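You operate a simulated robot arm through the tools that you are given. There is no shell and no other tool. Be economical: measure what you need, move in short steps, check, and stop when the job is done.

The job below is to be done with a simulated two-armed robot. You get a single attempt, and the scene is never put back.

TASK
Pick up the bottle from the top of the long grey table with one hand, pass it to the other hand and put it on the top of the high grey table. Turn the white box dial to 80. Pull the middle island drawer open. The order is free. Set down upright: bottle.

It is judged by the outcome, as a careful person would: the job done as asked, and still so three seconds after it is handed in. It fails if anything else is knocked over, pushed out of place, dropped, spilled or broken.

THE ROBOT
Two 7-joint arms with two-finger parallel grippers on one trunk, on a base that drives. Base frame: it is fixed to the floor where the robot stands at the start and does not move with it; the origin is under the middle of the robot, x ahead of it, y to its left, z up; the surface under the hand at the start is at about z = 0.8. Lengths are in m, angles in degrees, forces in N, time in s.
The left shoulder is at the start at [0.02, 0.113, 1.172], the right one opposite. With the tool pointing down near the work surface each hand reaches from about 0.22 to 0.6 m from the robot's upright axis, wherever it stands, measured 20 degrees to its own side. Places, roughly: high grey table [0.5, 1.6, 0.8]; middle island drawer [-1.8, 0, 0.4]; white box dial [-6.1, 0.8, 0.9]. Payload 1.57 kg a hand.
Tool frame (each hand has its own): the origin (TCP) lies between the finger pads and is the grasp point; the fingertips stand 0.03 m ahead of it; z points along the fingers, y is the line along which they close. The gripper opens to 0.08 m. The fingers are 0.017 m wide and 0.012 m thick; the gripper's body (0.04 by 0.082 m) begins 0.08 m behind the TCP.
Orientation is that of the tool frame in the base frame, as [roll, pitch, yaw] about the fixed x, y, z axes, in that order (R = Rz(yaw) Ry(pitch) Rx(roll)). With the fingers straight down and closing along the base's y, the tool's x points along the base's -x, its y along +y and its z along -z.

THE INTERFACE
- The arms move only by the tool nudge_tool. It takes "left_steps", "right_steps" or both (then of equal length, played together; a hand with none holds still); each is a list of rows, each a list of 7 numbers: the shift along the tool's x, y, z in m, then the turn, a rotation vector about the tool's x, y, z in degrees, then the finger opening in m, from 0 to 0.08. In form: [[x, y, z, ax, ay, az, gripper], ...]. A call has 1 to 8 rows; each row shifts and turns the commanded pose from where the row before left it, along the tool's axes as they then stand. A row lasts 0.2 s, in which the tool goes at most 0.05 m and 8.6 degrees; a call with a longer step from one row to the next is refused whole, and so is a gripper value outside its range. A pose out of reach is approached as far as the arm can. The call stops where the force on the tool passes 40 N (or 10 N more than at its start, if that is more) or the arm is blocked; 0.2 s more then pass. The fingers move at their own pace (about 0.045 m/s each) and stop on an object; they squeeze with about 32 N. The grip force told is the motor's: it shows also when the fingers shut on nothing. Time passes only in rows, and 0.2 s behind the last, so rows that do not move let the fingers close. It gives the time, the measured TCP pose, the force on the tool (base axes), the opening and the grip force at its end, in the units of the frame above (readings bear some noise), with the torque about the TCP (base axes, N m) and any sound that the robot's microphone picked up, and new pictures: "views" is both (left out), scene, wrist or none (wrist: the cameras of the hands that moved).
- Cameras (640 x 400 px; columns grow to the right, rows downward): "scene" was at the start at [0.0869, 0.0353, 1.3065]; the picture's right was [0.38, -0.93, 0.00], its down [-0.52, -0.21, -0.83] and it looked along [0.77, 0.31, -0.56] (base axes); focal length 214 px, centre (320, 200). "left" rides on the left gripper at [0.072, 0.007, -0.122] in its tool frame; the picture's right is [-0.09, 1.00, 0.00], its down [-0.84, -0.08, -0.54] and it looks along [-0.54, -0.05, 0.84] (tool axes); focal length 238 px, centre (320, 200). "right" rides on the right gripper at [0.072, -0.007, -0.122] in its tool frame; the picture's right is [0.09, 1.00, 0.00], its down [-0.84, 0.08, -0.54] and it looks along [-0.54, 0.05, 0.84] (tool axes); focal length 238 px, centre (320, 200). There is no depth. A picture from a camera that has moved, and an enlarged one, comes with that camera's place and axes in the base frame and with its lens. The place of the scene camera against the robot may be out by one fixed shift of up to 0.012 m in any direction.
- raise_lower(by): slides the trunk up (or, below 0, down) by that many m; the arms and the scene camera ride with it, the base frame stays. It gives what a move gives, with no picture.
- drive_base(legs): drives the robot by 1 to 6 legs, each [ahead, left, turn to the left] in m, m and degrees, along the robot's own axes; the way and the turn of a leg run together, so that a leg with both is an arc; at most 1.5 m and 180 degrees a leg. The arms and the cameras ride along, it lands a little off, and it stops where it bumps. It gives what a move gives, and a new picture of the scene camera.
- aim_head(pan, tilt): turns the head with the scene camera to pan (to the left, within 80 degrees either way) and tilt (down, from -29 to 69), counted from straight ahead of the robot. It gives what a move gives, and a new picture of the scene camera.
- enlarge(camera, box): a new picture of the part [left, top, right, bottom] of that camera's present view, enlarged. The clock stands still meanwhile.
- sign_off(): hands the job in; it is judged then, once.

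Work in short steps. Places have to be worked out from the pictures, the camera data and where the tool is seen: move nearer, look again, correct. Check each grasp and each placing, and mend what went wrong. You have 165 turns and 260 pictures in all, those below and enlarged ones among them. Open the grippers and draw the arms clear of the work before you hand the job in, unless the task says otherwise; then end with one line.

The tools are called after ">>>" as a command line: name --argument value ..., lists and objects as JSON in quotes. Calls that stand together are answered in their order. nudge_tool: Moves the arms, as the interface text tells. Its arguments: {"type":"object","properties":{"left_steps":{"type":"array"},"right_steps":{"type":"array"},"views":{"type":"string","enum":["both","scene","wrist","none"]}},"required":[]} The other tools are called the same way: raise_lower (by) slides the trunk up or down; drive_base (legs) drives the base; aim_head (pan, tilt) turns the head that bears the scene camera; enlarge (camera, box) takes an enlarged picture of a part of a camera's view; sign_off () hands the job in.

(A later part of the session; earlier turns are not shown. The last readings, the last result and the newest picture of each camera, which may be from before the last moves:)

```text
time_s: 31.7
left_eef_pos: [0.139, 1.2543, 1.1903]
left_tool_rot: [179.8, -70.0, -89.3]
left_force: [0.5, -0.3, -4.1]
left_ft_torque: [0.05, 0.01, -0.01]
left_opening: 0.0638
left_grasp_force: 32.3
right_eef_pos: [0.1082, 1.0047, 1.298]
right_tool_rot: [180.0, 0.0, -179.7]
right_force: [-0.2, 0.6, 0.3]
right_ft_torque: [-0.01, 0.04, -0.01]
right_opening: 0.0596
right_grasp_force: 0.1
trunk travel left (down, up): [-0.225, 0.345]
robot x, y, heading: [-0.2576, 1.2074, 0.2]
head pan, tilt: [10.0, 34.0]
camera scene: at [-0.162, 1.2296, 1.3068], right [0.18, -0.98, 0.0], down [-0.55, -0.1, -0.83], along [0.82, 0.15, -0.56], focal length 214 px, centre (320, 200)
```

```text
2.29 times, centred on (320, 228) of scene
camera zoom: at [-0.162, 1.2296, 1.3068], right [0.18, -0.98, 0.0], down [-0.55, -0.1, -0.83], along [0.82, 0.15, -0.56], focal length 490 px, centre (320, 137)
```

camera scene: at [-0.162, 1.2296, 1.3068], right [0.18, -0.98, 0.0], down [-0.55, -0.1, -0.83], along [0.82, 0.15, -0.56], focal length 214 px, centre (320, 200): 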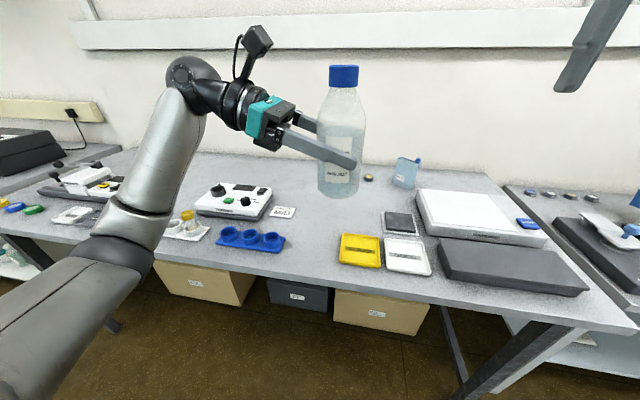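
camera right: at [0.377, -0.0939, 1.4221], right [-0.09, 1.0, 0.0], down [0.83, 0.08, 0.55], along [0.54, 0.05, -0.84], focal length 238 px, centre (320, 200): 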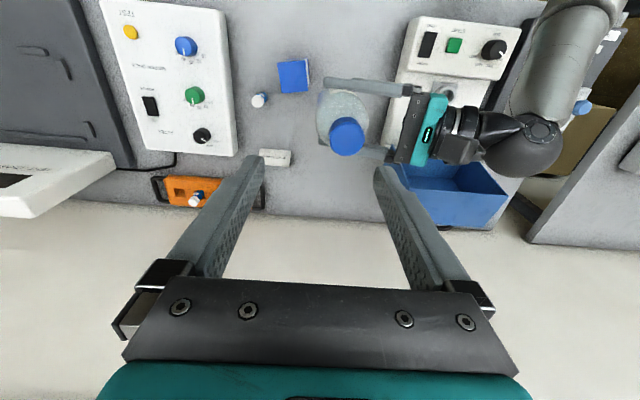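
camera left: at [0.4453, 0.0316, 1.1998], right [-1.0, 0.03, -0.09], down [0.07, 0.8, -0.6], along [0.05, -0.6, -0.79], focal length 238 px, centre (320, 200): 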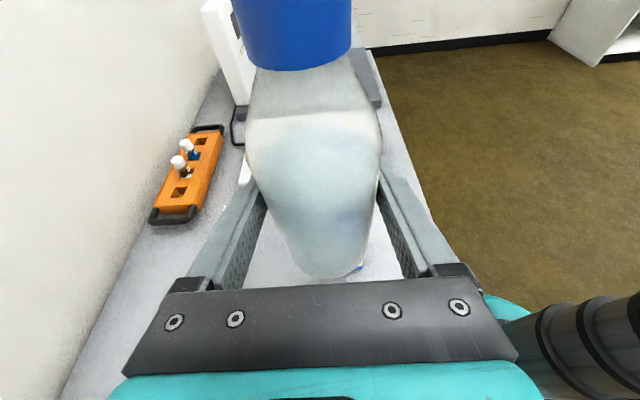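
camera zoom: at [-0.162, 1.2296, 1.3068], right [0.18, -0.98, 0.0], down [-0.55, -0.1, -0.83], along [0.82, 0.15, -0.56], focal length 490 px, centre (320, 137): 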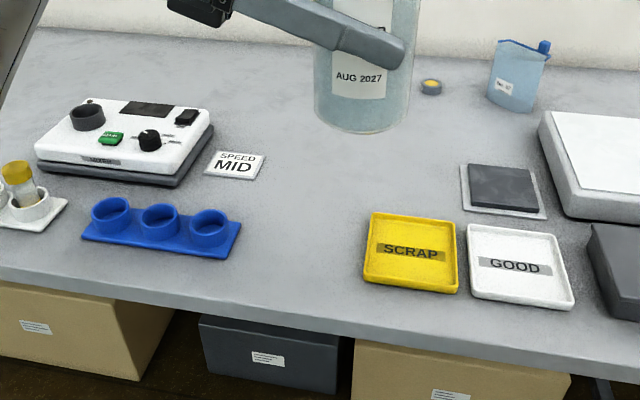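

The table surface comes out at z≈0.855. I'll set the bottle at about [0.39, 1.24], clear of the SCRAP tray and the mixer, and first drive 0.1 nearer.

>>> drive_base --legs '[[0.1, 0, 0]]'

```text
time_s: 32.9
left_eef_pos: [0.2361, 1.2556, 1.1907]
left_tool_rot: [179.6, -70.0, -89.0]
left_force: [0.4, -0.1, -3.2]
left_ft_torque: [0.01, 0.03, 0.02]
left_opening: 0.0641
left_grasp_force: 32.1
right_eef_pos: [0.205, 1.0053, 1.2979]
right_tool_rot: [-179.9, 0.1, -179.7]
right_force: [0.7, -1.2, 0.0]
right_ft_torque: [0.01, -0.01, 0.03]
right_opening: 0.0601
right_grasp_force: 0.1
trunk travel left (down, up): [-0.225, 0.345]
robot x, y, heading: [-0.1598, 1.2117, 0.6]
head pan, tilt: [10.0, 34.0]
camera scene: at [-0.0644, 1.2299, 1.3067], right [0.18, -0.98, 0.0], down [-0.55, -0.1, -0.83], along [0.81, 0.15, -0.56], focal length 214 px, centre (320, 200)
```

scene: 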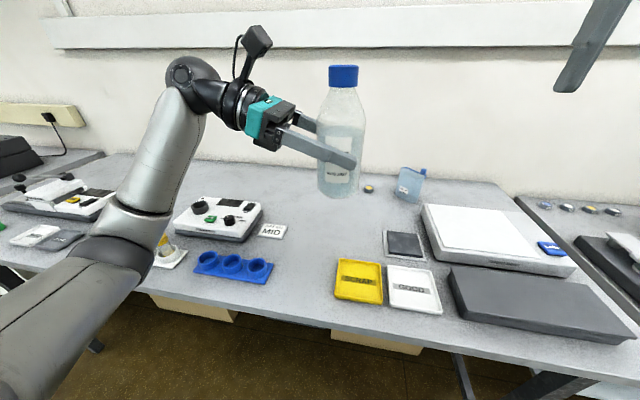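

Move the bottle forward over the spot while lowering by 0.1.

>>> nudge_tool --left_steps '[[-0.015, -0.0385, 0.0083, 0, 0, 0, 0.0], [-0.02, -0.0385, 0.0103, 0, 0, 0, 0.0], [-0.0275, -0.0385, 0.0133, 0, 0, 0, 0.0], [-0.0275, -0.0385, 0.0133, 0, 0, 0, 0.0], [0, 0, 0, 0, 0, 0, 0.0]]' --views "both"

```text
time_s: 34.1
left_eef_pos: [0.3873, 1.2465, 1.0907]
left_tool_rot: [179.9, -70.1, -89.4]
left_force: [-0.3, 0.7, -4.2]
left_ft_torque: [0.01, 0.01, -0.03]
left_opening: 0.0638
left_grasp_force: 31.9
right_eef_pos: [0.2033, 1.0046, 1.2984]
right_tool_rot: [179.9, 0.1, -179.8]
right_force: [-0.5, -0.9, 0.5]
right_ft_torque: [0.05, -0.01, -0.03]
right_opening: 0.0598
right_grasp_force: 0.0
trunk travel left (down, up): [-0.225, 0.345]
robot x, y, heading: [-0.1544, 1.2121, 0.4]
head pan, tilt: [10.0, 34.0]
camera scene: at [-0.0657, 1.2301, 1.3068], right [0.18, -0.98, 0.0], down [-0.55, -0.1, -0.83], along [0.82, 0.15, -0.56], focal length 214 px, centre (320, 200)
camera left: at [0.3794, 1.3353, 1.1992], right [-1.0, 0.02, -0.09], down [0.07, 0.8, -0.6], along [0.05, -0.6, -0.79], focal length 238 px, centre (320, 200)
```

scene: 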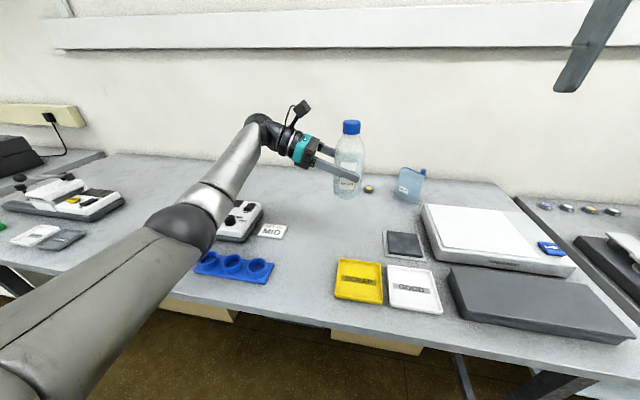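
left: 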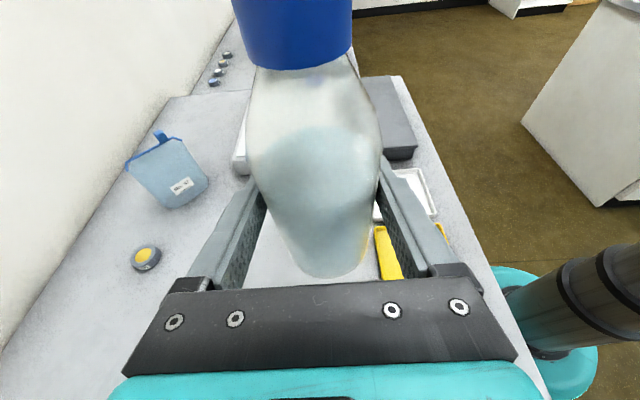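

The left elbow hangs low, roughly over the blue rack, so lowering now could hit it. I raise the trunk by 0.2 and then lower the hand with the elbow higher.

>>> raise_lower --by 0.2

>>> nudge_tool --left_steps '[[-0.0376, 0, 0.0137, 0, 0, 0, 0.0], [-0.0376, 0, 0.0137, 0, 0, 0, 0.0], [-0.0376, 0, 0.0137, 0, 0, 0, 0.0], [-0.0376, 0, 0.0137, 0, 0, 0, 0.0], [-0.0376, 0, 0.0137, 0, 0, 0, 0.0], [-0.0282, 0, 0.0103, 0, 0, 0, 0.0], [0, 0, 0, 0, 0, 0, 0.0]]' --views "scene"

```text
time_s: 36.2
left_eef_pos: [0.3882, 1.2468, 1.2912]
left_tool_rot: [179.8, -70.1, -89.2]
left_force: [-0.3, 0.2, -2.9]
left_ft_torque: [0.0, -0.01, -0.04]
left_opening: 0.064
left_grasp_force: 32.1
right_eef_pos: [0.2063, 1.006, 1.4987]
right_tool_rot: [-180.0, 0.1, -179.7]
right_force: [-0.5, 0.0, 0.0]
right_ft_torque: [0.01, 0.0, -0.01]
right_opening: 0.0601
right_grasp_force: 0.1
trunk travel left (down, up): [-0.425, 0.145]
robot x, y, heading: [-0.1583, 1.2135, 0.3]
head pan, tilt: [10.0, 34.0]
```

```text
time_s: 37.8
left_eef_pos: [0.3707, 1.2437, 1.066]
left_tool_rot: [179.8, -70.0, -89.3]
left_force: [-0.2, 0.2, -3.7]
left_ft_torque: [0.03, 0.03, 0.02]
left_opening: 0.0641
left_grasp_force: 32.5
left hand out of reach, approached as far as the arm can: row 5, 6
right_eef_pos: [0.2051, 1.0052, 1.4982]
right_tool_rot: [-179.9, 0.0, -179.8]
right_force: [0.7, -0.1, 0.2]
right_ft_torque: [0.03, 0.03, -0.02]
right_opening: 0.06
right_grasp_force: 0.0
trunk travel left (down, up): [-0.425, 0.145]
robot x, y, heading: [-0.1576, 1.2119, 0.3]
head pan, tilt: [10.0, 34.0]
camera scene: at [-0.0653, 1.2298, 1.5068], right [0.18, -0.98, 0.0], down [-0.55, -0.1, -0.83], along [0.82, 0.15, -0.56], focal length 214 px, centre (320, 200)
```

scene: 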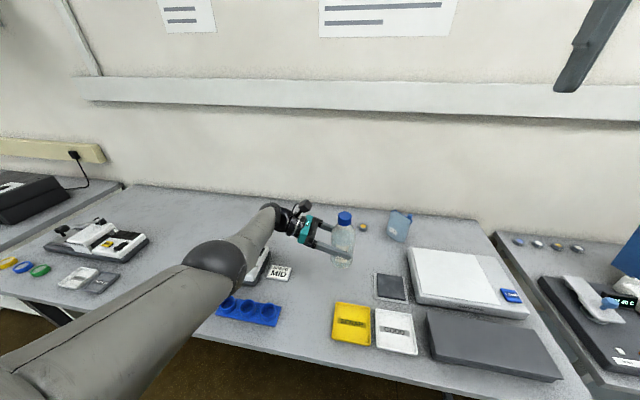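

That was slightly out of reach with the trunk so high, but the arm is now stretched with the elbow up. I lower the trunk by 0.1 and look.

>>> raise_lower --by -0.1

>>> nudge_tool --left_steps '[[0, 0, 0, 0, 0, 0, 0.0]]' --views "both"

```text
time_s: 39.2
left_eef_pos: [0.3707, 1.2444, 0.9667]
left_tool_rot: [179.8, -70.0, -89.4]
left_force: [0.3, -0.3, -3.0]
left_ft_torque: [0.01, 0.03, -0.01]
left_opening: 0.0642
left_grasp_force: 32.4
right_eef_pos: [0.206, 1.0041, 1.398]
right_tool_rot: [-180.0, 0.0, -179.8]
right_force: [-0.1, 0.0, 0.2]
right_ft_torque: [0.03, 0.01, -0.04]
right_opening: 0.06
right_grasp_force: 0.0
trunk travel left (down, up): [-0.325, 0.245]
robot x, y, heading: [-0.1587, 1.211, 0.3]
head pan, tilt: [10.0, 34.0]
```

```text
time_s: 39.6
left_eef_pos: [0.3715, 1.2444, 0.9656]
left_tool_rot: [179.8, -70.1, -89.2]
left_force: [-0.5, 0.2, -3.9]
left_ft_torque: [0.02, -0.03, 0.02]
left_opening: 0.0643
left_grasp_force: 32.2
right_eef_pos: [0.2052, 1.005, 1.3992]
right_tool_rot: [-180.0, 0.0, -179.8]
right_force: [-1.1, 0.1, 0.5]
right_ft_torque: [0.01, -0.01, 0.03]
right_opening: 0.0601
right_grasp_force: 0.1
trunk travel left (down, up): [-0.325, 0.245]
robot x, y, heading: [-0.1546, 1.2135, 0.1]
head pan, tilt: [10.0, 34.0]
camera scene: at [-0.0655, 1.2299, 1.4068], right [0.18, -0.98, 0.0], down [-0.55, -0.1, -0.83], along [0.82, 0.15, -0.56], focal length 214 px, centre (320, 200)
camera left: at [0.3623, 1.3333, 1.0749], right [-1.0, 0.02, -0.09], down [0.07, 0.8, -0.6], along [0.05, -0.6, -0.79], focal length 238 px, centre (320, 200)
```

scene: 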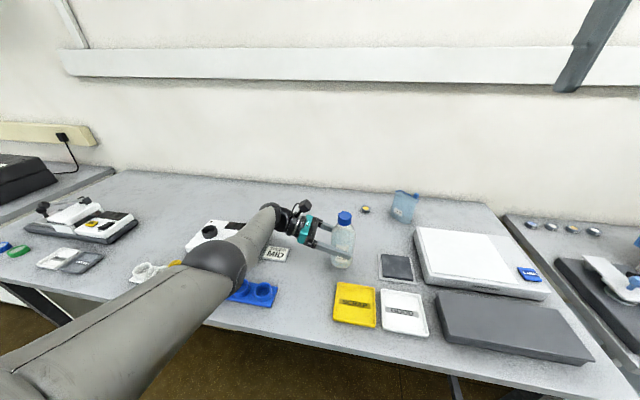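
left: 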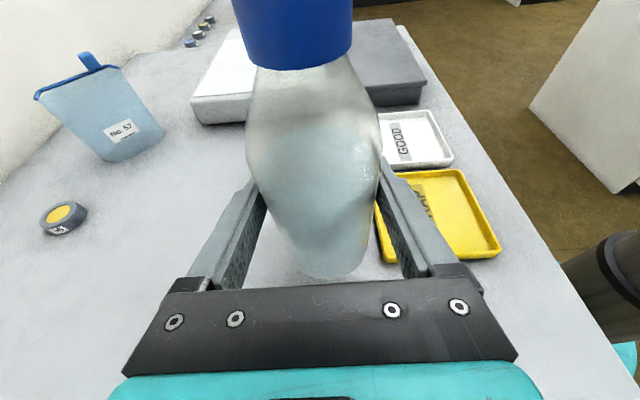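

The bottle's footprint clears the tray edge (x≈0.315). The bottle base should be about 0.04 above the table, so I lower the trunk 0.03 and then in small steps, watching the force.

>>> raise_lower --by -0.03

>>> enlarge --camera "scene" --box '[140, 180, 420, 340]'

```text
time_s: 40.3
left_eef_pos: [0.3703, 1.2446, 0.9356]
left_tool_rot: [179.8, -70.0, -89.2]
left_force: [-0.2, 0.3, -2.5]
left_ft_torque: [-0.01, 0.03, 0.0]
left_opening: 0.0641
left_grasp_force: 32.0
right_eef_pos: [0.2057, 1.0038, 1.3682]
right_tool_rot: [180.0, 0.0, -179.8]
right_force: [0.9, -0.2, -1.0]
right_ft_torque: [-0.02, 0.02, 0.03]
right_opening: 0.0603
right_grasp_force: 0.1
trunk travel left (down, up): [-0.295, 0.275]
robot x, y, heading: [-0.1567, 1.2134, 0.3]
head pan, tilt: [10.0, 34.0]
```

```text
2.29 times, centred on (280, 260) of scene
camera zoom: at [-0.0656, 1.2299, 1.3768], right [0.18, -0.98, 0.0], down [-0.55, -0.1, -0.83], along [0.82, 0.15, -0.56], focal length 490 px, centre (411, 63)
```

zoom: 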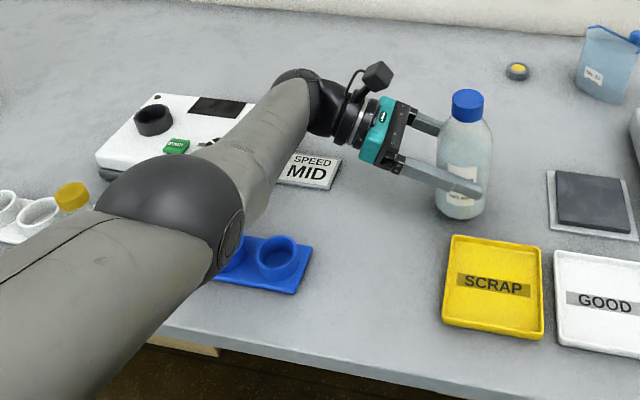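

Still a gap. Lower in small steps.

>>> raise_lower --by -0.008

>>> raise_lower --by -0.004

```text
time_s: 40.9
left_eef_pos: [0.37, 1.2442, 0.9283]
left_tool_rot: [179.8, -70.0, -89.2]
left_force: [0.9, 0.1, -2.7]
left_ft_torque: [-0.03, 0.03, 0.0]
left_opening: 0.0643
left_grasp_force: 32.0
right_eef_pos: [0.2053, 1.0038, 1.3602]
right_tool_rot: [180.0, 0.0, -179.7]
right_force: [-0.6, -1.4, 1.0]
right_ft_torque: [-0.03, 0.03, 0.02]
right_opening: 0.06
right_grasp_force: 0.0
trunk travel left (down, up): [-0.287, 0.283]
robot x, y, heading: [-0.158, 1.2132, 0.4]
head pan, tilt: [10.0, 34.0]
```

```text
time_s: 41.4
left_eef_pos: [0.3701, 1.2445, 0.9245]
left_tool_rot: [179.7, -70.0, -89.1]
left_force: [0.0, -0.8, -3.4]
left_ft_torque: [0.01, 0.01, 0.02]
left_opening: 0.0642
left_grasp_force: 32.0
right_eef_pos: [0.2045, 1.0043, 1.3567]
right_tool_rot: [-179.9, 0.1, -179.8]
right_force: [-0.3, -0.9, 0.1]
right_ft_torque: [0.01, 0.01, 0.01]
right_opening: 0.0602
right_grasp_force: 0.1
trunk travel left (down, up): [-0.283, 0.287]
robot x, y, heading: [-0.1547, 1.2169, -0.0]
head pan, tilt: [10.0, 34.0]
```

No contact yet, so I continue in 4 mm steps.

>>> raise_lower --by -0.004

>>> raise_lower --by -0.003

>>> enlarge --camera "scene" --box '[290, 190, 400, 290]'

```text
time_s: 41.9
left_eef_pos: [0.3711, 1.2443, 0.9219]
left_tool_rot: [-179.8, -70.0, -89.8]
left_force: [-1.6, 0.3, 3.1]
left_ft_torque: [0.27, 0.0, 0.04]
left_opening: 0.0641
left_grasp_force: 32.3
right_eef_pos: [0.2035, 1.0042, 1.3519]
right_tool_rot: [180.0, 0.1, -179.8]
right_force: [0.3, 0.0, -1.4]
right_ft_torque: [0.0, 0.01, 0.02]
right_opening: 0.0599
right_grasp_force: 0.1
trunk travel left (down, up): [-0.279, 0.291]
robot x, y, heading: [-0.1578, 1.2105, 0.5]
head pan, tilt: [10.0, 34.0]
```

```text
time_s: 42.5
left_eef_pos: [0.3705, 1.2433, 0.9208]
left_tool_rot: [-179.1, -70.3, -90.3]
left_force: [-1.7, 1.5, 20.2]
left_ft_torque: [0.58, 0.3, 0.01]
left_opening: 0.0642
left_grasp_force: 31.6
right_eef_pos: [0.2024, 1.0045, 1.3515]
right_tool_rot: [179.9, 0.0, -179.8]
right_force: [0.3, 0.1, 0.3]
right_ft_torque: [-0.02, 0.05, 0.0]
right_opening: 0.0602
right_grasp_force: 0.1
trunk travel left (down, up): [-0.276, 0.294]
robot x, y, heading: [-0.1562, 1.2133, 0.5]
head pan, tilt: [10.0, 34.0]
```

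```text
4.00 times, centred on (345, 240) of scene
camera zoom: at [-0.0675, 1.2299, 1.3581], right [0.18, -0.98, 0.0], down [-0.55, -0.1, -0.83], along [0.82, 0.15, -0.56], focal length 858 px, centre (220, 40)
```

zoom: 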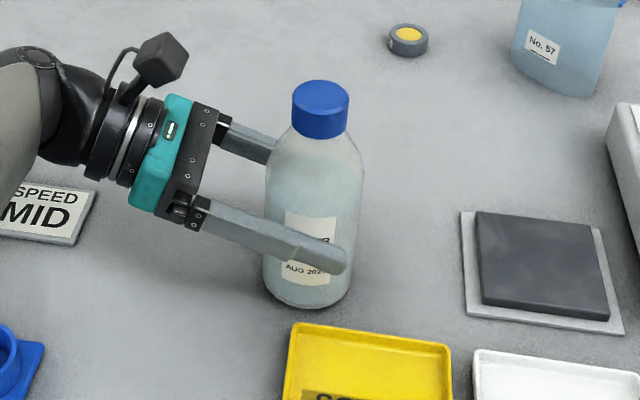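

Contact with 20 N of press. I relieve 2 mm, open, and check.

>>> raise_lower --by 0.002

>>> nudge_tool --left_steps '[[0, 0, 0, 0, 0, 0, 0.064], [0, 0, 0, 0, 0, 0, 0.07], [0, 0, 0, 0, 0, 0, 0.08], [0, 0, 0, 0, 0, 0, 0.08]]' --views "both"

```text
time_s: 43.0
left_eef_pos: [0.3704, 1.2435, 0.9218]
left_tool_rot: [-179.3, -70.1, -89.9]
left_force: [2.4, 0.8, 15.9]
left_ft_torque: [-0.24, -0.26, 0.02]
left_opening: 0.0642
left_grasp_force: 31.7
right_eef_pos: [0.2038, 1.0054, 1.3516]
right_tool_rot: [179.8, 0.1, -179.7]
right_force: [-0.2, 0.1, 0.4]
right_ft_torque: [0.0, -0.02, 0.01]
right_opening: 0.0603
right_grasp_force: 0.1
trunk travel left (down, up): [-0.278, 0.292]
robot x, y, heading: [-0.1552, 1.2106, 0.4]
head pan, tilt: [10.0, 34.0]
```

```text
time_s: 44.0
left_eef_pos: [0.3705, 1.2459, 0.9188]
left_tool_rot: [179.8, -70.0, -89.3]
left_force: [-0.7, 0.7, 0.4]
left_ft_torque: [0.02, -0.01, -0.02]
left_opening: 0.0801
left_grasp_force: 0.1
right_eef_pos: [0.2053, 1.0046, 1.3523]
right_tool_rot: [180.0, -0.1, -179.8]
right_force: [-0.1, 0.6, 0.1]
right_ft_torque: [-0.01, 0.03, 0.01]
right_opening: 0.06
right_grasp_force: 0.0
trunk travel left (down, up): [-0.278, 0.292]
robot x, y, heading: [-0.1565, 1.2114, 0.2]
head pan, tilt: [10.0, 34.0]
camera scene: at [-0.0657, 1.2299, 1.3598], right [0.18, -0.98, 0.0], down [-0.55, -0.1, -0.83], along [0.82, 0.15, -0.56], focal length 214 px, centre (320, 200)
camera left: at [0.3621, 1.3333, 1.0277], right [-1.0, 0.02, -0.09], down [0.07, 0.8, -0.6], along [0.05, -0.6, -0.79], focal length 238 px, centre (320, 200)
```

scene: 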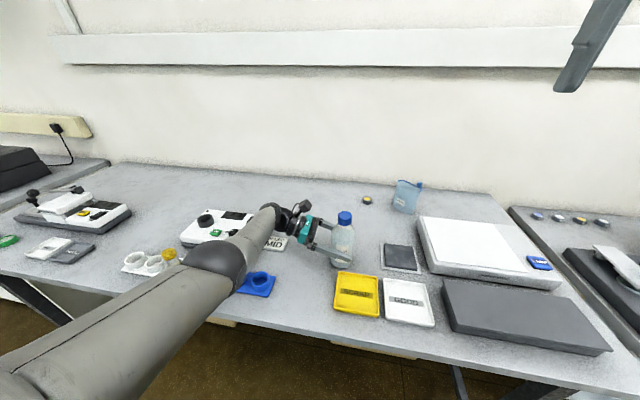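
left: 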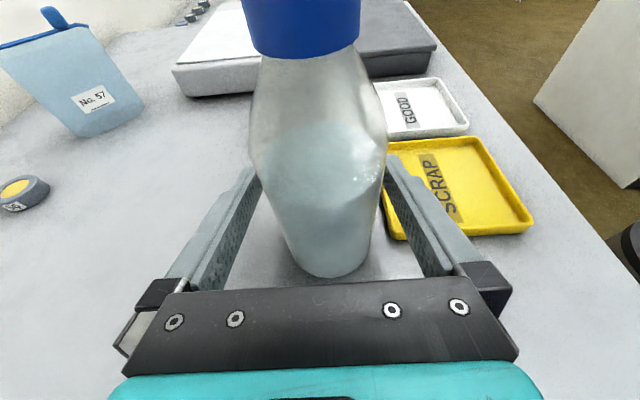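

The bottle stands upright and free. I withdraw the left hand along its own axis, which also rises.

>>> nudge_tool --left_steps '[[0, 0.002, -0.02, 0, 0, 0, 0.08], [0, 0, -0.02, 0, 0, 0, 0.08], [0, 0, -0.02, 0, 0, 0, 0.08], [0, 0, -0.02, 0, 0, 0, 0.08], [0, 0, -0.02, 0, 0, 0, 0.08], [0, 0, -0.02, 0, 0, 0, 0.08]]' --views "both"

```text
time_s: 45.4
left_eef_pos: [0.3668, 1.3568, 0.9607]
left_tool_rot: [179.9, -70.0, -89.4]
left_force: [0.3, 0.2, -0.3]
left_ft_torque: [0.02, 0.01, -0.02]
left_opening: 0.0799
left_grasp_force: 0.0
right_eef_pos: [0.2036, 1.0047, 1.3512]
right_tool_rot: [180.0, 0.1, -179.8]
right_force: [0.8, 0.7, 0.1]
right_ft_torque: [0.02, 0.02, 0.02]
right_opening: 0.0598
right_grasp_force: 0.2
trunk travel left (down, up): [-0.278, 0.292]
robot x, y, heading: [-0.1557, 1.2135, 0.4]
head pan, tilt: [10.0, 34.0]
camera scene: at [-0.0658, 1.2301, 1.3598], right [0.18, -0.98, 0.0], down [-0.55, -0.1, -0.83], along [0.82, 0.15, -0.56], focal length 214 px, centre (320, 200)
camera left: at [0.3579, 1.4451, 1.0699], right [-1.0, 0.02, -0.09], down [0.07, 0.8, -0.6], along [0.06, -0.6, -0.8], focal length 238 px, centre (320, 200)
```

scene: 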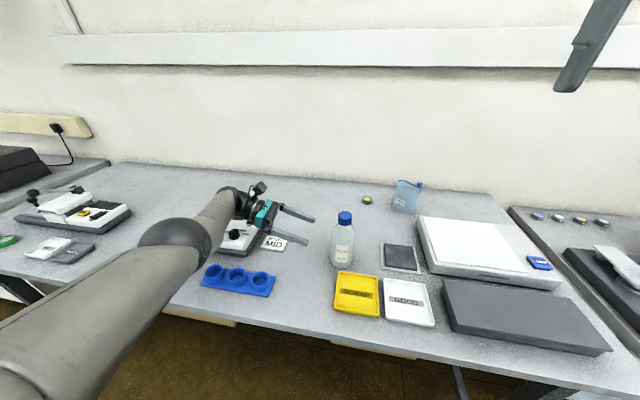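
left: 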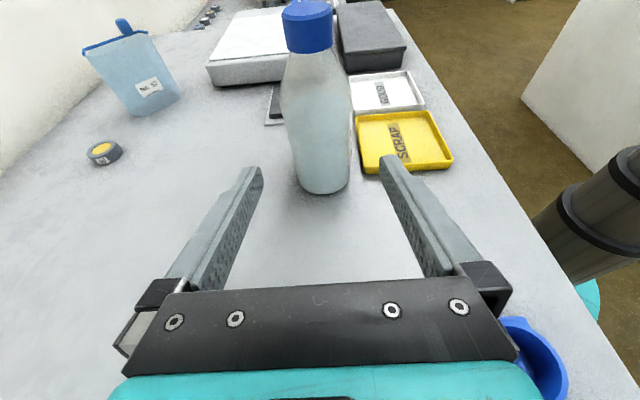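

The bottle stands alone, upright. I raise the trunk to clear the table, then back away.

>>> raise_lower --by 0.2

>>> drive_base --legs '[[-0.4, 0, 0]]'

>>> nudge_tool --left_steps '[[0, 0, 0, 0, -8.5, 0, 0.06], [0, 0, 0, 0, -8.5, 0, 0.06], [0, 0, 0, 0, -8.5, 0, 0.06], [0, 0, 0, 0, -8.5, 0, 0.06], [0, 0, 0, 0, -8.5, 0, 0.06], [0, 0, 0, 0, -8.5, 0, 0.06], [0, 0, 0, 0, -8.5, 0, 0.06], [0, 0, 0, 0, -8.5, 0, 0.06]]' --views "none"

>>> nudge_tool --left_steps '[[0, 0, 0, 0, -2, 8.2, 0.06], [0, 0, 0, 0, 0, 8.2, 0.06], [0, 0, 0, 0, 0, 8.2, 0.06], [0, 0, 0, 0, 0, 8.2, 0.06], [0, 0, 0, 0, 0, 8.2, 0.06], [0, 0, 0, 0, 0, 8.2, 0.06], [0, 0, 0, 0, 0, 8.2, 0.06], [0, 0, 0, 0, 0, 8.2, 0.06]]' --views "none"

```text
time_s: 47.5
left_eef_pos: [0.3668, 1.3564, 1.1608]
left_tool_rot: [179.8, -69.8, -89.2]
left_force: [0.2, -0.2, 0.2]
left_ft_torque: [0.04, 0.01, 0.02]
left_opening: 0.0799
left_grasp_force: 0.0
right_eef_pos: [0.2046, 1.0048, 1.5508]
right_tool_rot: [180.0, 0.0, -179.9]
right_force: [-0.1, -0.5, 0.4]
right_ft_torque: [-0.01, -0.01, 0.01]
right_opening: 0.0601
right_grasp_force: 0.0
trunk travel left (down, up): [-0.478, 0.092]
robot x, y, heading: [-0.157, 1.2123, 0.3]
head pan, tilt: [10.0, 34.0]
```

```text
time_s: 50.0
left_eef_pos: [-0.0233, 1.3519, 1.1615]
left_tool_rot: [179.9, -69.9, -89.8]
left_force: [-0.2, 0.5, 1.0]
left_ft_torque: [-0.01, 0.01, 0.02]
left_opening: 0.0801
left_grasp_force: 0.0
right_eef_pos: [-0.1883, 1.0013, 1.5518]
right_tool_rot: [-180.0, 0.0, 179.8]
right_force: [-0.3, -0.8, -0.3]
right_ft_torque: [-0.01, -0.01, 0.02]
right_opening: 0.0601
right_grasp_force: 0.0
trunk travel left (down, up): [-0.478, 0.092]
robot x, y, heading: [-0.5483, 1.208, 0.1]
head pan, tilt: [10.0, 34.0]
camera scene: at [-0.4569, 1.2287, 1.5599], right [0.17, -0.99, 0.0], down [-0.55, -0.1, -0.83], along [0.82, 0.14, -0.56], focal length 214 px, centre (320, 200)
```

scene: 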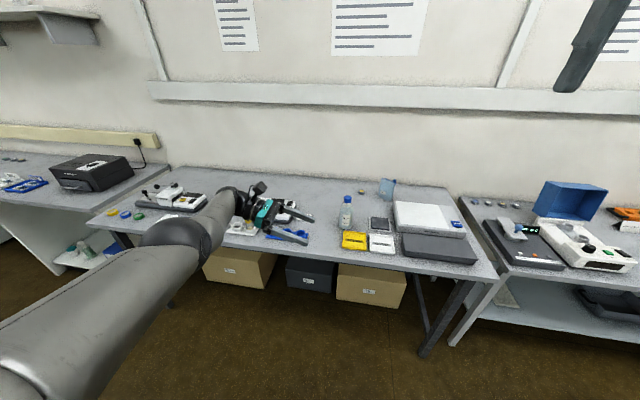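

```text
time_s: 51.8
left_eef_pos: [-0.0227, 1.3511, 1.1603]
left_tool_rot: [179.8, -1.8, -89.8]
left_force: [-0.1, -0.2, -0.7]
left_ft_torque: [0.01, 0.02, -0.01]
left_opening: 0.0601
left_grasp_force: 0.0
right_eef_pos: [-0.1859, 1.0007, 1.5517]
right_tool_rot: [179.9, 0.0, 179.7]
right_force: [0.5, -0.5, 0.8]
right_ft_torque: [-0.02, 0.0, 0.01]
right_opening: 0.0602
right_grasp_force: 0.1
trunk travel left (down, up): [-0.478, 0.092]
robot x, y, heading: [-0.5477, 1.2108, -0.2]
head pan, tilt: [10.0, 34.0]
```

```text
time_s: 53.6
left_eef_pos: [-0.0228, 1.3524, 1.16]
left_tool_rot: [180.0, 0.1, -155.7]
left_force: [0.6, -0.5, 0.5]
left_ft_torque: [0.02, 0.02, 0.0]
left_opening: 0.0598
left_grasp_force: 0.0
right_eef_pos: [-0.1874, 1.0013, 1.5512]
right_tool_rot: [-180.0, -0.1, 179.9]
right_force: [-0.1, 0.1, -0.5]
right_ft_torque: [0.01, -0.02, 0.02]
right_opening: 0.0598
right_grasp_force: 0.1
trunk travel left (down, up): [-0.478, 0.092]
robot x, y, heading: [-0.5488, 1.214, -0.4]
head pan, tilt: [10.0, 34.0]
```

Now I turn around to face the island and look.

>>> drive_base --legs '[[0, 0, 180]]'

>>> aim_head --pan 40 --tilt 25

```text
time_s: 61.4
left_eef_pos: [-1.0725, 1.0662, 1.1594]
left_tool_rot: [-180.0, 0.1, 25.2]
left_force: [-0.6, -0.3, -0.4]
left_ft_torque: [0.01, 0.0, -0.02]
left_opening: 0.0601
left_grasp_force: 0.1
right_eef_pos: [-0.9116, 1.4171, 1.5512]
right_tool_rot: [-180.0, 0.0, 0.5]
right_force: [0.7, -0.3, 0.4]
right_ft_torque: [0.0, -0.01, 0.0]
right_opening: 0.0598
right_grasp_force: 0.1
trunk travel left (down, up): [-0.478, 0.092]
robot x, y, heading: [-0.5461, 1.2129, -179.8]
head pan, tilt: [10.0, 34.0]
camera scene: at [-0.6508, 1.1971, 1.5598], right [-0.18, 0.98, 0.0], down [0.55, 0.1, -0.83], along [-0.82, -0.15, -0.56], focal length 214 px, centre (320, 200)
```

scene: 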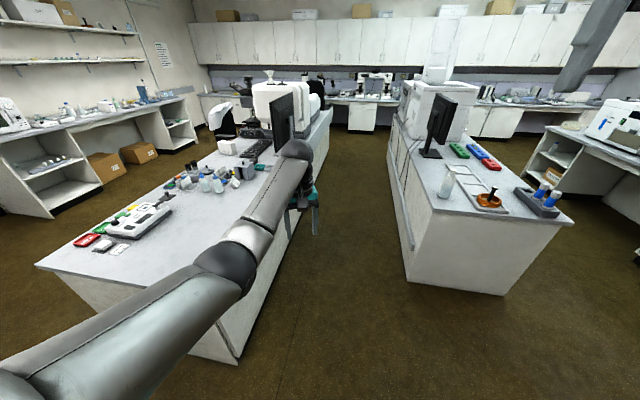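

```text
time_s: 62.3
left_eef_pos: [-1.072, 1.0645, 1.1596]
left_tool_rot: [180.0, 0.1, 25.2]
left_force: [-1.2, 0.3, -0.3]
left_ft_torque: [-0.04, -0.01, 0.02]
left_opening: 0.0599
left_grasp_force: 0.1
right_eef_pos: [-0.9118, 1.4171, 1.5518]
right_tool_rot: [-179.9, 0.0, 0.6]
right_force: [-0.2, -1.0, -0.2]
right_ft_torque: [0.01, 0.02, 0.02]
right_opening: 0.0601
right_grasp_force: 0.2
trunk travel left (down, up): [-0.478, 0.092]
robot x, y, heading: [-0.546, 1.2125, -179.5]
head pan, tilt: [40.0, 25.0]
camera scene: at [-0.6338, 1.1536, 1.574], right [-0.65, 0.76, 0.0], down [0.32, 0.27, -0.91], along [-0.69, -0.59, -0.42], focal length 214 px, centre (320, 200)
```

scene: 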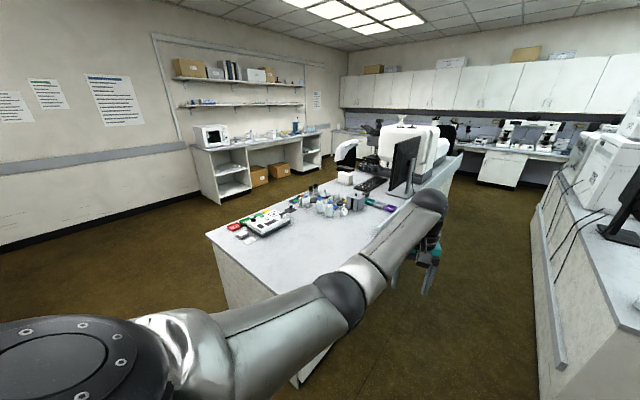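

The island runs along -x from x≈-1.1, between y≈0.05 and 0.58, so the drawers should be on its -y side. I drive around its end to face that side.

>>> drive_base --legs '[[-0.1, 0, 0], [0, 1.1, 0], [0, 1.1, 0], [0, 0, -90], [0, 1.3, 0]]'

>>> aim_head --pan 0 --tilt 40

```text
time_s: 83.7
left_eef_pos: [-1.8782, -0.5355, 1.161]
left_tool_rot: [-180.0, 0.1, -62.0]
left_force: [0.1, -0.5, 0.4]
left_ft_torque: [0.03, 0.01, 0.01]
left_opening: 0.0602
left_grasp_force: 0.1
right_eef_pos: [-1.5198, -0.6782, 1.5518]
right_tool_rot: [-180.0, 0.0, -86.7]
right_force: [-0.2, -0.6, -0.1]
right_ft_torque: [0.04, 0.0, -0.01]
right_opening: 0.0602
right_grasp_force: 0.0
trunk travel left (down, up): [-0.478, 0.092]
robot x, y, heading: [-1.7072, -1.0471, 93.2]
head pan, tilt: [40.0, 25.0]
camera scene: at [-1.777, -0.9722, 1.574], right [0.73, 0.69, 0.0], down [0.29, -0.31, -0.91], along [-0.62, 0.66, -0.42], focal length 214 px, centre (320, 200)
```

scene: 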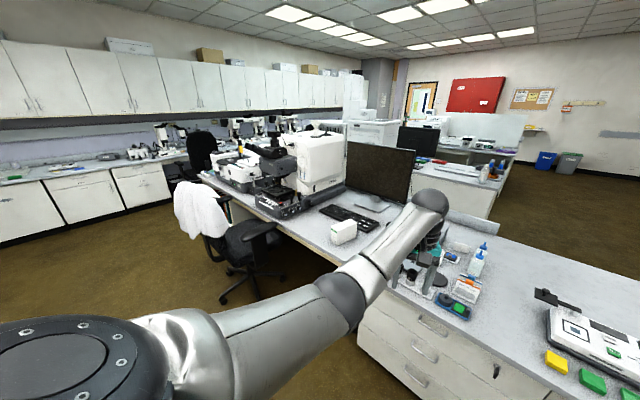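

```text
time_s: 84.8
left_eef_pos: [-1.8796, -0.536, 1.1603]
left_tool_rot: [180.0, 0.2, -62.0]
left_force: [0.7, -0.8, -0.2]
left_ft_torque: [0.0, 0.0, 0.0]
left_opening: 0.0599
left_grasp_force: 0.1
right_eef_pos: [-1.5189, -0.678, 1.5519]
right_tool_rot: [-179.9, 0.1, -86.7]
right_force: [0.2, 0.6, -0.2]
right_ft_torque: [0.03, 0.01, 0.0]
right_opening: 0.0602
right_grasp_force: 0.0
trunk travel left (down, up): [-0.478, 0.092]
robot x, y, heading: [-1.705, -1.0494, 93.4]
head pan, tilt: [0.0, 40.0]
camera scene: at [-1.7187, -0.9544, 1.5508], right [1.0, 0.06, 0.0], down [0.04, -0.64, -0.77], along [-0.04, 0.76, -0.64], focal length 214 px, centre (320, 200)
```

scene: 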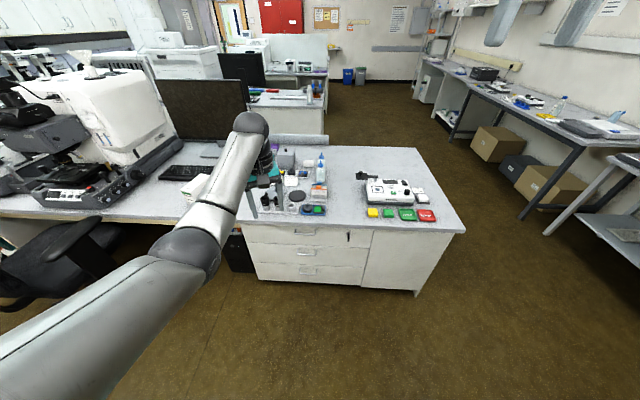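

The island's drawer column is in view: three drawers, with the middle handle near pixel (305, 251). Zoom in.

>>> enlarge --camera "scene" --box '[220, 200, 400, 300]'

```text
3.56 times, centred on (310, 250) of scene
camera zoom: at [-1.7187, -0.9544, 1.5508], right [1.0, 0.06, 0.0], down [0.04, -0.64, -0.77], along [-0.04, 0.76, -0.64], focal length 763 px, centre (356, 22)
```

zoom: 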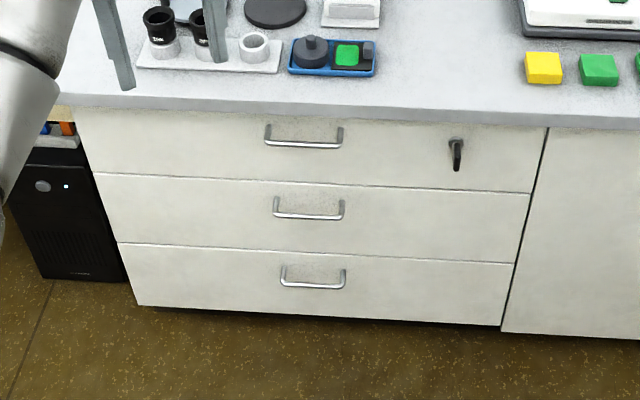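

The handle of the middle drawer is a horizontal bar at about [-1.84, -0.17, 0.45]. I orient the left hand to point forward with its fingers closing vertically, starting with the roll.

>>> nudge_tool --left_steps '[[0, 0, 0, 0, 0, -8.2, 0.06], [0, 0, 0, 0, 0, -8.2, 0.06], [0, 0, 0, 0, 0, -8.2, 0.06], [0, 0, 0, 0, 0, -8.2, 0.06], [0, 0, 0, 0, 0, -8.2, 0.06], [0, 0, 0, 0, 0, -8.2, 0.06], [0, 0, 0, 0, 0, -8.2, 0.06], [0, 0, 0, 0, 0, -8.2, 0.06]]' --views "none"

>>> raise_lower --by -0.4

>>> nudge_tool --left_steps '[[0, 0, 0, 8.5, 0, 0, 0.07], [0, 0, 0, 8.5, 0, 0, 0.07], [0, 0, 0, 8.5, 0, 0, 0.07], [0, 0, 0, 8.5, 0, 0, 0.07], [0, 0, 0, 8.5, 0, 0, 0.07], [0, 0, 0, 8.5, 0, 0, 0.07], [0, 0, 0, 8.5, 0, 0, 0.07], [0, 0, 0, 8.5, 0, 0, 0.07]]' --views "none"

>>> nudge_tool --left_steps '[[0, 0, 0, 8.5, 0, 0, 0.07], [0, 0, 0, 8.5, 0, 0, 0.07], [0, 0, 0, 5, 0, 0, 0.07]]' --views "both"

```text
time_s: 86.6
left_eef_pos: [-1.8792, -0.5347, 1.1596]
left_tool_rot: [-179.9, 0.0, 3.9]
left_force: [-0.2, 0.4, -0.4]
left_ft_torque: [-0.02, -0.05, 0.02]
left_opening: 0.0602
left_grasp_force: 0.0
right_eef_pos: [-1.5195, -0.6785, 1.5521]
right_tool_rot: [-180.0, 0.0, -86.8]
right_force: [-0.6, -0.3, -0.3]
right_ft_torque: [0.02, -0.02, 0.0]
right_opening: 0.0599
right_grasp_force: 0.1
trunk travel left (down, up): [-0.478, 0.092]
robot x, y, heading: [-1.7051, -1.0505, 93.3]
head pan, tilt: [0.0, 40.0]
```

```text
time_s: 90.4
left_eef_pos: [-1.8795, -0.5356, 0.7605]
left_tool_rot: [-179.9, 0.0, 3.6]
left_force: [0.0, -0.4, -0.2]
left_ft_torque: [0.01, 0.04, -0.01]
left_opening: 0.0599
left_grasp_force: 0.0
right_eef_pos: [-1.5194, -0.6784, 1.1517]
right_tool_rot: [180.0, 0.0, -86.7]
right_force: [0.9, 1.1, 0.6]
right_ft_torque: [-0.02, -0.01, -0.03]
right_opening: 0.0601
right_grasp_force: 0.0
trunk travel left (down, up): [-0.078, 0.492]
robot x, y, heading: [-1.7097, -1.0536, 93.0]
head pan, tilt: [0.0, 40.0]
```

```text
time_s: 92.2
left_eef_pos: [-1.8902, -0.5336, 0.7659]
left_tool_rot: [-111.2, 1.6, 4.1]
left_force: [0.1, 0.0, -0.3]
left_ft_torque: [-0.05, 0.02, 0.01]
left_opening: 0.07
left_grasp_force: 0.0
right_eef_pos: [-1.5197, -0.6795, 1.151]
right_tool_rot: [-180.0, 0.0, -86.7]
right_force: [-0.2, -0.2, -0.3]
right_ft_torque: [0.0, 0.01, -0.01]
right_opening: 0.0601
right_grasp_force: 0.0
trunk travel left (down, up): [-0.078, 0.492]
robot x, y, heading: [-1.7091, -1.0501, 93.2]
head pan, tilt: [0.0, 40.0]
```

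```text
time_s: 93.0
left_eef_pos: [-1.8801, -0.5355, 0.7611]
left_tool_rot: [-89.8, 0.4, 3.5]
left_force: [0.2, -0.6, 0.0]
left_ft_torque: [-0.02, -0.03, 0.02]
left_opening: 0.0702
left_grasp_force: 0.2
right_eef_pos: [-1.5198, -0.6793, 1.1513]
right_tool_rot: [180.0, 0.0, -86.9]
right_force: [-1.3, -0.1, -0.3]
right_ft_torque: [-0.02, 0.0, -0.01]
right_opening: 0.0601
right_grasp_force: 0.0
trunk travel left (down, up): [-0.078, 0.492]
robot x, y, heading: [-1.7075, -1.0509, 93.5]
head pan, tilt: [0.0, 40.0]
camera scene: at [-1.7185, -0.9544, 1.1507], right [1.0, 0.06, 0.0], down [0.04, -0.64, -0.77], along [-0.04, 0.76, -0.64], focal length 214 px, centre (320, 200)
camera left: at [-1.8019, -0.6537, 0.7533], right [-0.1, 0.0, -1.0], down [-0.8, -0.59, 0.08], along [-0.59, 0.81, 0.06], focal length 238 px, centre (320, 200)
```

scene: 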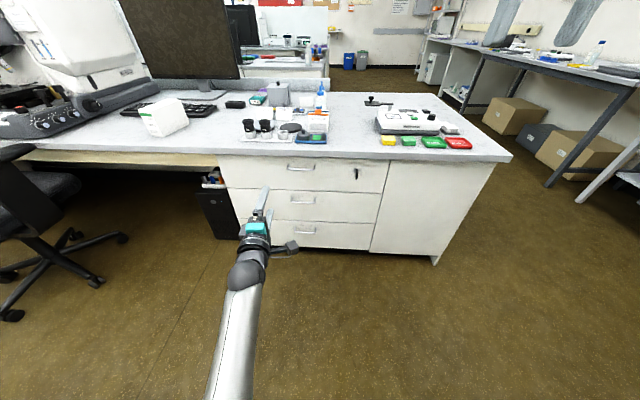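
left: 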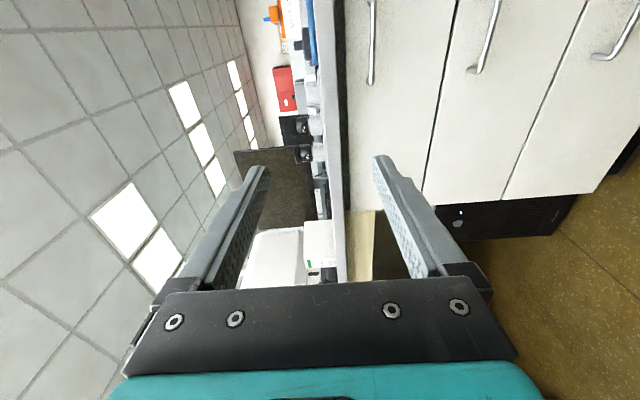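

Triangulating from the two scene heights gives the handle near [-1.833, -0.24, 0.55]. I zoom in for accuracy.

>>> enlarge --camera "scene" --box '[220, 150, 400, 260]'

>>> enlarge --camera "left" --box '[330, 0, 640, 200]'

```text
3.56 times, centred on (310, 205) of scene
camera zoom: at [-1.7185, -0.9544, 1.1507], right [1.0, 0.06, 0.0], down [0.04, -0.64, -0.77], along [-0.04, 0.76, -0.64], focal length 763 px, centre (356, 182)
```

zoom: 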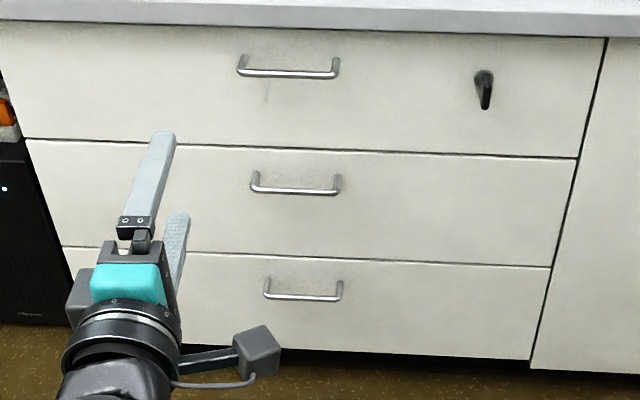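

```text
2.00 times, centred on (485, 100) of left
camera zoom: at [-1.8019, -0.6537, 0.7533], right [-0.1, 0.0, -1.0], down [-0.8, -0.59, 0.08], along [-0.59, 0.81, 0.06], focal length 477 px, centre (-10, 400)
```

zoom: 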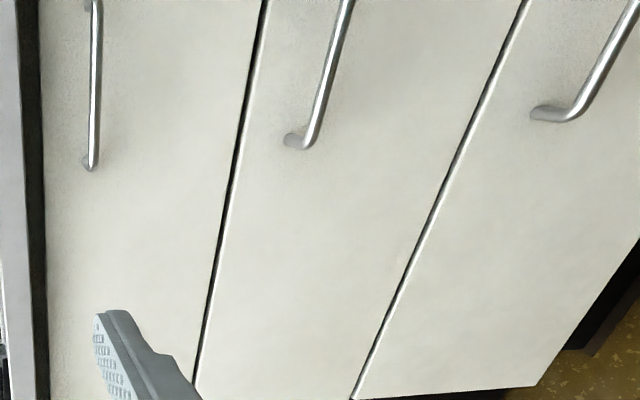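

The bar is at about [-1.833, -0.218, 0.508], and the drawer face just behind it. I square up the robot and lower the hand to the bar's height.

>>> drive_base --legs '[[0, 0, -3.3]]'

>>> raise_lower --by -0.06

>>> nudge_tool --left_steps '[[0.005, 0.032, 0, 0, 0, 0, 0.08], [0.005, 0.032, 0, 0, 0, 0, 0.08], [0.005, 0.032, 0, 0, 0, 0, 0.08], [0.005, 0.032, 0, 0, 0, 0, 0.08], [0.005, 0.032, 0, 0, 0, 0, 0.08], [0.0, 0.032, 0, 0, 0, 0, 0.08], [0, 0, 0, 0, 0, 0, 0.08]]' --views "both"

```text
time_s: 93.9
left_eef_pos: [-1.8507, -0.5267, 0.7594]
left_tool_rot: [-90.0, 0.3, 0.3]
left_force: [0.5, -0.3, 0.3]
left_ft_torque: [0.03, -0.01, 0.01]
left_opening: 0.0701
left_grasp_force: 0.1
right_eef_pos: [-1.5001, -0.6892, 1.1508]
right_tool_rot: [-180.0, -0.1, -90.1]
right_force: [1.1, 0.5, 0.4]
right_ft_torque: [-0.01, -0.01, -0.03]
right_opening: 0.0599
right_grasp_force: 0.0
trunk travel left (down, up): [-0.078, 0.492]
robot x, y, heading: [-1.7081, -1.0471, 90.0]
head pan, tilt: [0.0, 40.0]
camera scene: at [-1.7131, -0.9543, 1.1507], right [1.0, 0.0, 0.0], down [0.0, -0.64, -0.77], along [0.0, 0.77, -0.64], focal length 214 px, centre (320, 200)
```

scene: 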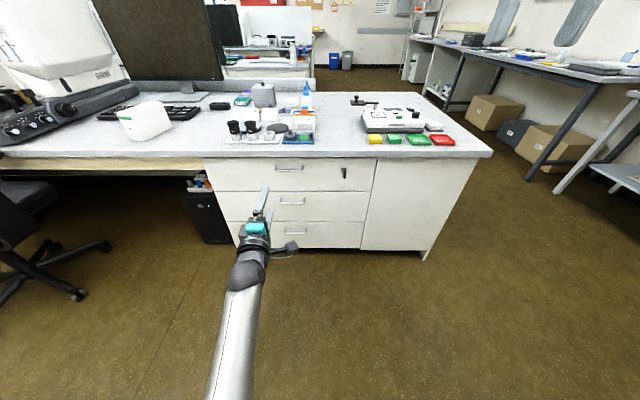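

```text
time_s: 94.9
left_eef_pos: [-1.8509, -0.5266, 0.7014]
left_tool_rot: [-89.9, 0.4, 0.3]
left_force: [0.6, 0.7, 0.9]
left_ft_torque: [0.02, 0.01, -0.01]
left_opening: 0.0698
left_grasp_force: 0.0
right_eef_pos: [-1.4997, -0.6898, 1.091]
right_tool_rot: [179.9, 0.0, -90.1]
right_force: [1.0, -0.2, 0.0]
right_ft_torque: [0.02, 0.02, -0.01]
right_opening: 0.06
right_grasp_force: 0.0
trunk travel left (down, up): [-0.018, 0.552]
robot x, y, heading: [-1.7109, -1.0512, 89.7]
head pan, tilt: [0.0, 40.0]
```

```text
time_s: 96.5
left_eef_pos: [-1.8272, -0.5265, 0.5088]
left_tool_rot: [-89.8, 0.3, 0.3]
left_force: [-0.2, -1.1, -0.5]
left_ft_torque: [0.0, 0.0, 0.03]
left_opening: 0.0799
left_grasp_force: 0.0
right_eef_pos: [-1.4981, -0.6902, 1.0917]
right_tool_rot: [180.0, 0.0, -90.0]
right_force: [0.1, -0.5, 0.9]
right_ft_torque: [-0.01, 0.0, 0.0]
right_opening: 0.0602
right_grasp_force: 0.0
trunk travel left (down, up): [-0.018, 0.552]
robot x, y, heading: [-1.7052, -1.0508, 89.9]
head pan, tilt: [0.0, 40.0]
camera scene: at [-1.7131, -0.9542, 1.0907], right [1.0, 0.0, 0.0], down [0.0, -0.64, -0.77], along [0.0, 0.77, -0.64], focal length 214 px, centre (320, 200)
camera left: at [-1.7561, -0.6489, 0.5011], right [-0.1, 0.0, -1.0], down [-0.83, -0.55, 0.08], along [-0.54, 0.84, 0.05], focal length 238 px, centre (320, 200)
```

scene: 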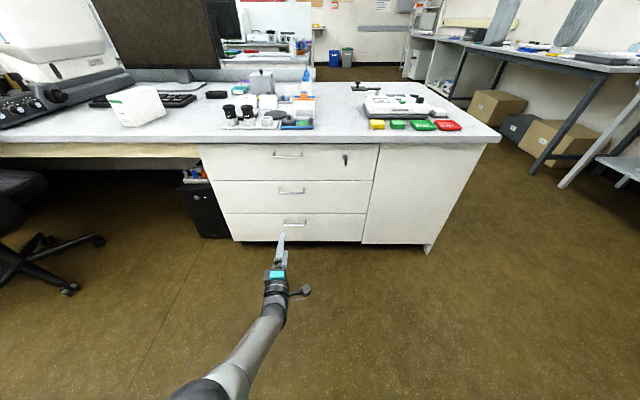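
left: 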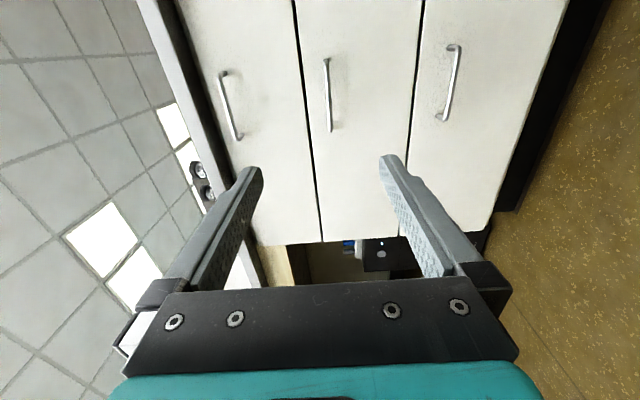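

The bar is centred at z≈0.495 and x≈-1.827. I lower 1 cm and drive forward 0.27.

>>> nudge_tool --left_steps '[[0, 0.011, 0, 0, 0, 0, 0.08]]' --views "none"

>>> drive_base --legs '[[0.24, 0, 0]]'

>>> enlarge --camera "left" --box '[0, 0, 640, 400]'

```text
time_s: 96.9
left_eef_pos: [-1.8289, -0.527, 0.4962]
left_tool_rot: [-89.8, 0.5, 0.3]
left_force: [-0.2, -0.9, 0.3]
left_ft_torque: [-0.03, -0.01, -0.05]
left_opening: 0.0801
left_grasp_force: 0.2
right_eef_pos: [-1.4992, -0.6892, 1.0921]
right_tool_rot: [-180.0, 0.0, -90.0]
right_force: [-0.3, 0.4, -0.2]
right_ft_torque: [0.01, -0.02, 0.04]
right_opening: 0.0601
right_grasp_force: 0.1
trunk travel left (down, up): [-0.018, 0.552]
robot x, y, heading: [-1.7123, -1.0511, 90.1]
head pan, tilt: [0.0, 40.0]
```

```text
time_s: 98.7
left_eef_pos: [-1.832, -0.2861, 0.4965]
left_tool_rot: [-90.0, 0.4, 0.7]
left_force: [-0.6, -0.1, 0.4]
left_ft_torque: [-0.01, 0.03, 0.02]
left_opening: 0.0801
left_grasp_force: 0.0
right_eef_pos: [-1.5018, -0.4469, 1.0907]
right_tool_rot: [-180.0, 0.1, -89.7]
right_force: [-0.3, -0.2, -0.8]
right_ft_torque: [-0.03, -0.02, 0.03]
right_opening: 0.0598
right_grasp_force: 0.0
trunk travel left (down, up): [-0.018, 0.552]
robot x, y, heading: [-1.7071, -0.8115, 90.3]
head pan, tilt: [0.0, 40.0]
camera scene: at [-1.7143, -0.7132, 1.0907], right [1.0, 0.01, 0.0], down [0.0, -0.64, -0.77], along [0.0, 0.77, -0.64], focal length 214 px, centre (320, 200)
```

scene: 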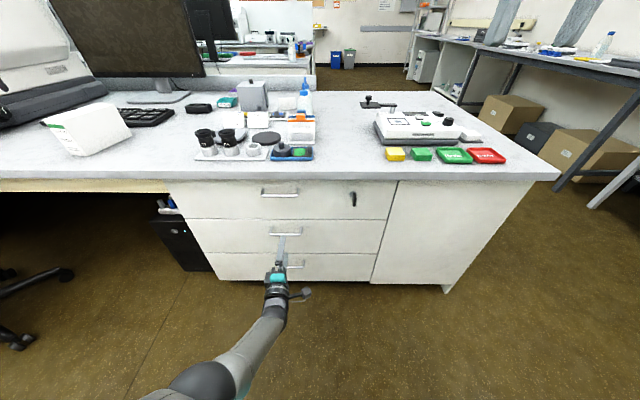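

```text
1.00 times, centred on (320, 200) of left (not enlarged: the box is as wide or as high as the picture)
camera zoom: at [-1.7591, -0.4085, 0.4896], right [-0.1, 0.0, -1.0], down [-0.83, -0.55, 0.08], along [-0.55, 0.83, 0.05], focal length 238 px, centre (320, 200)
```

zoom: 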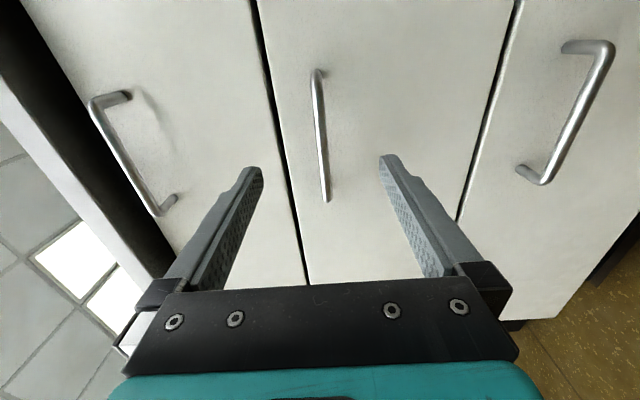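

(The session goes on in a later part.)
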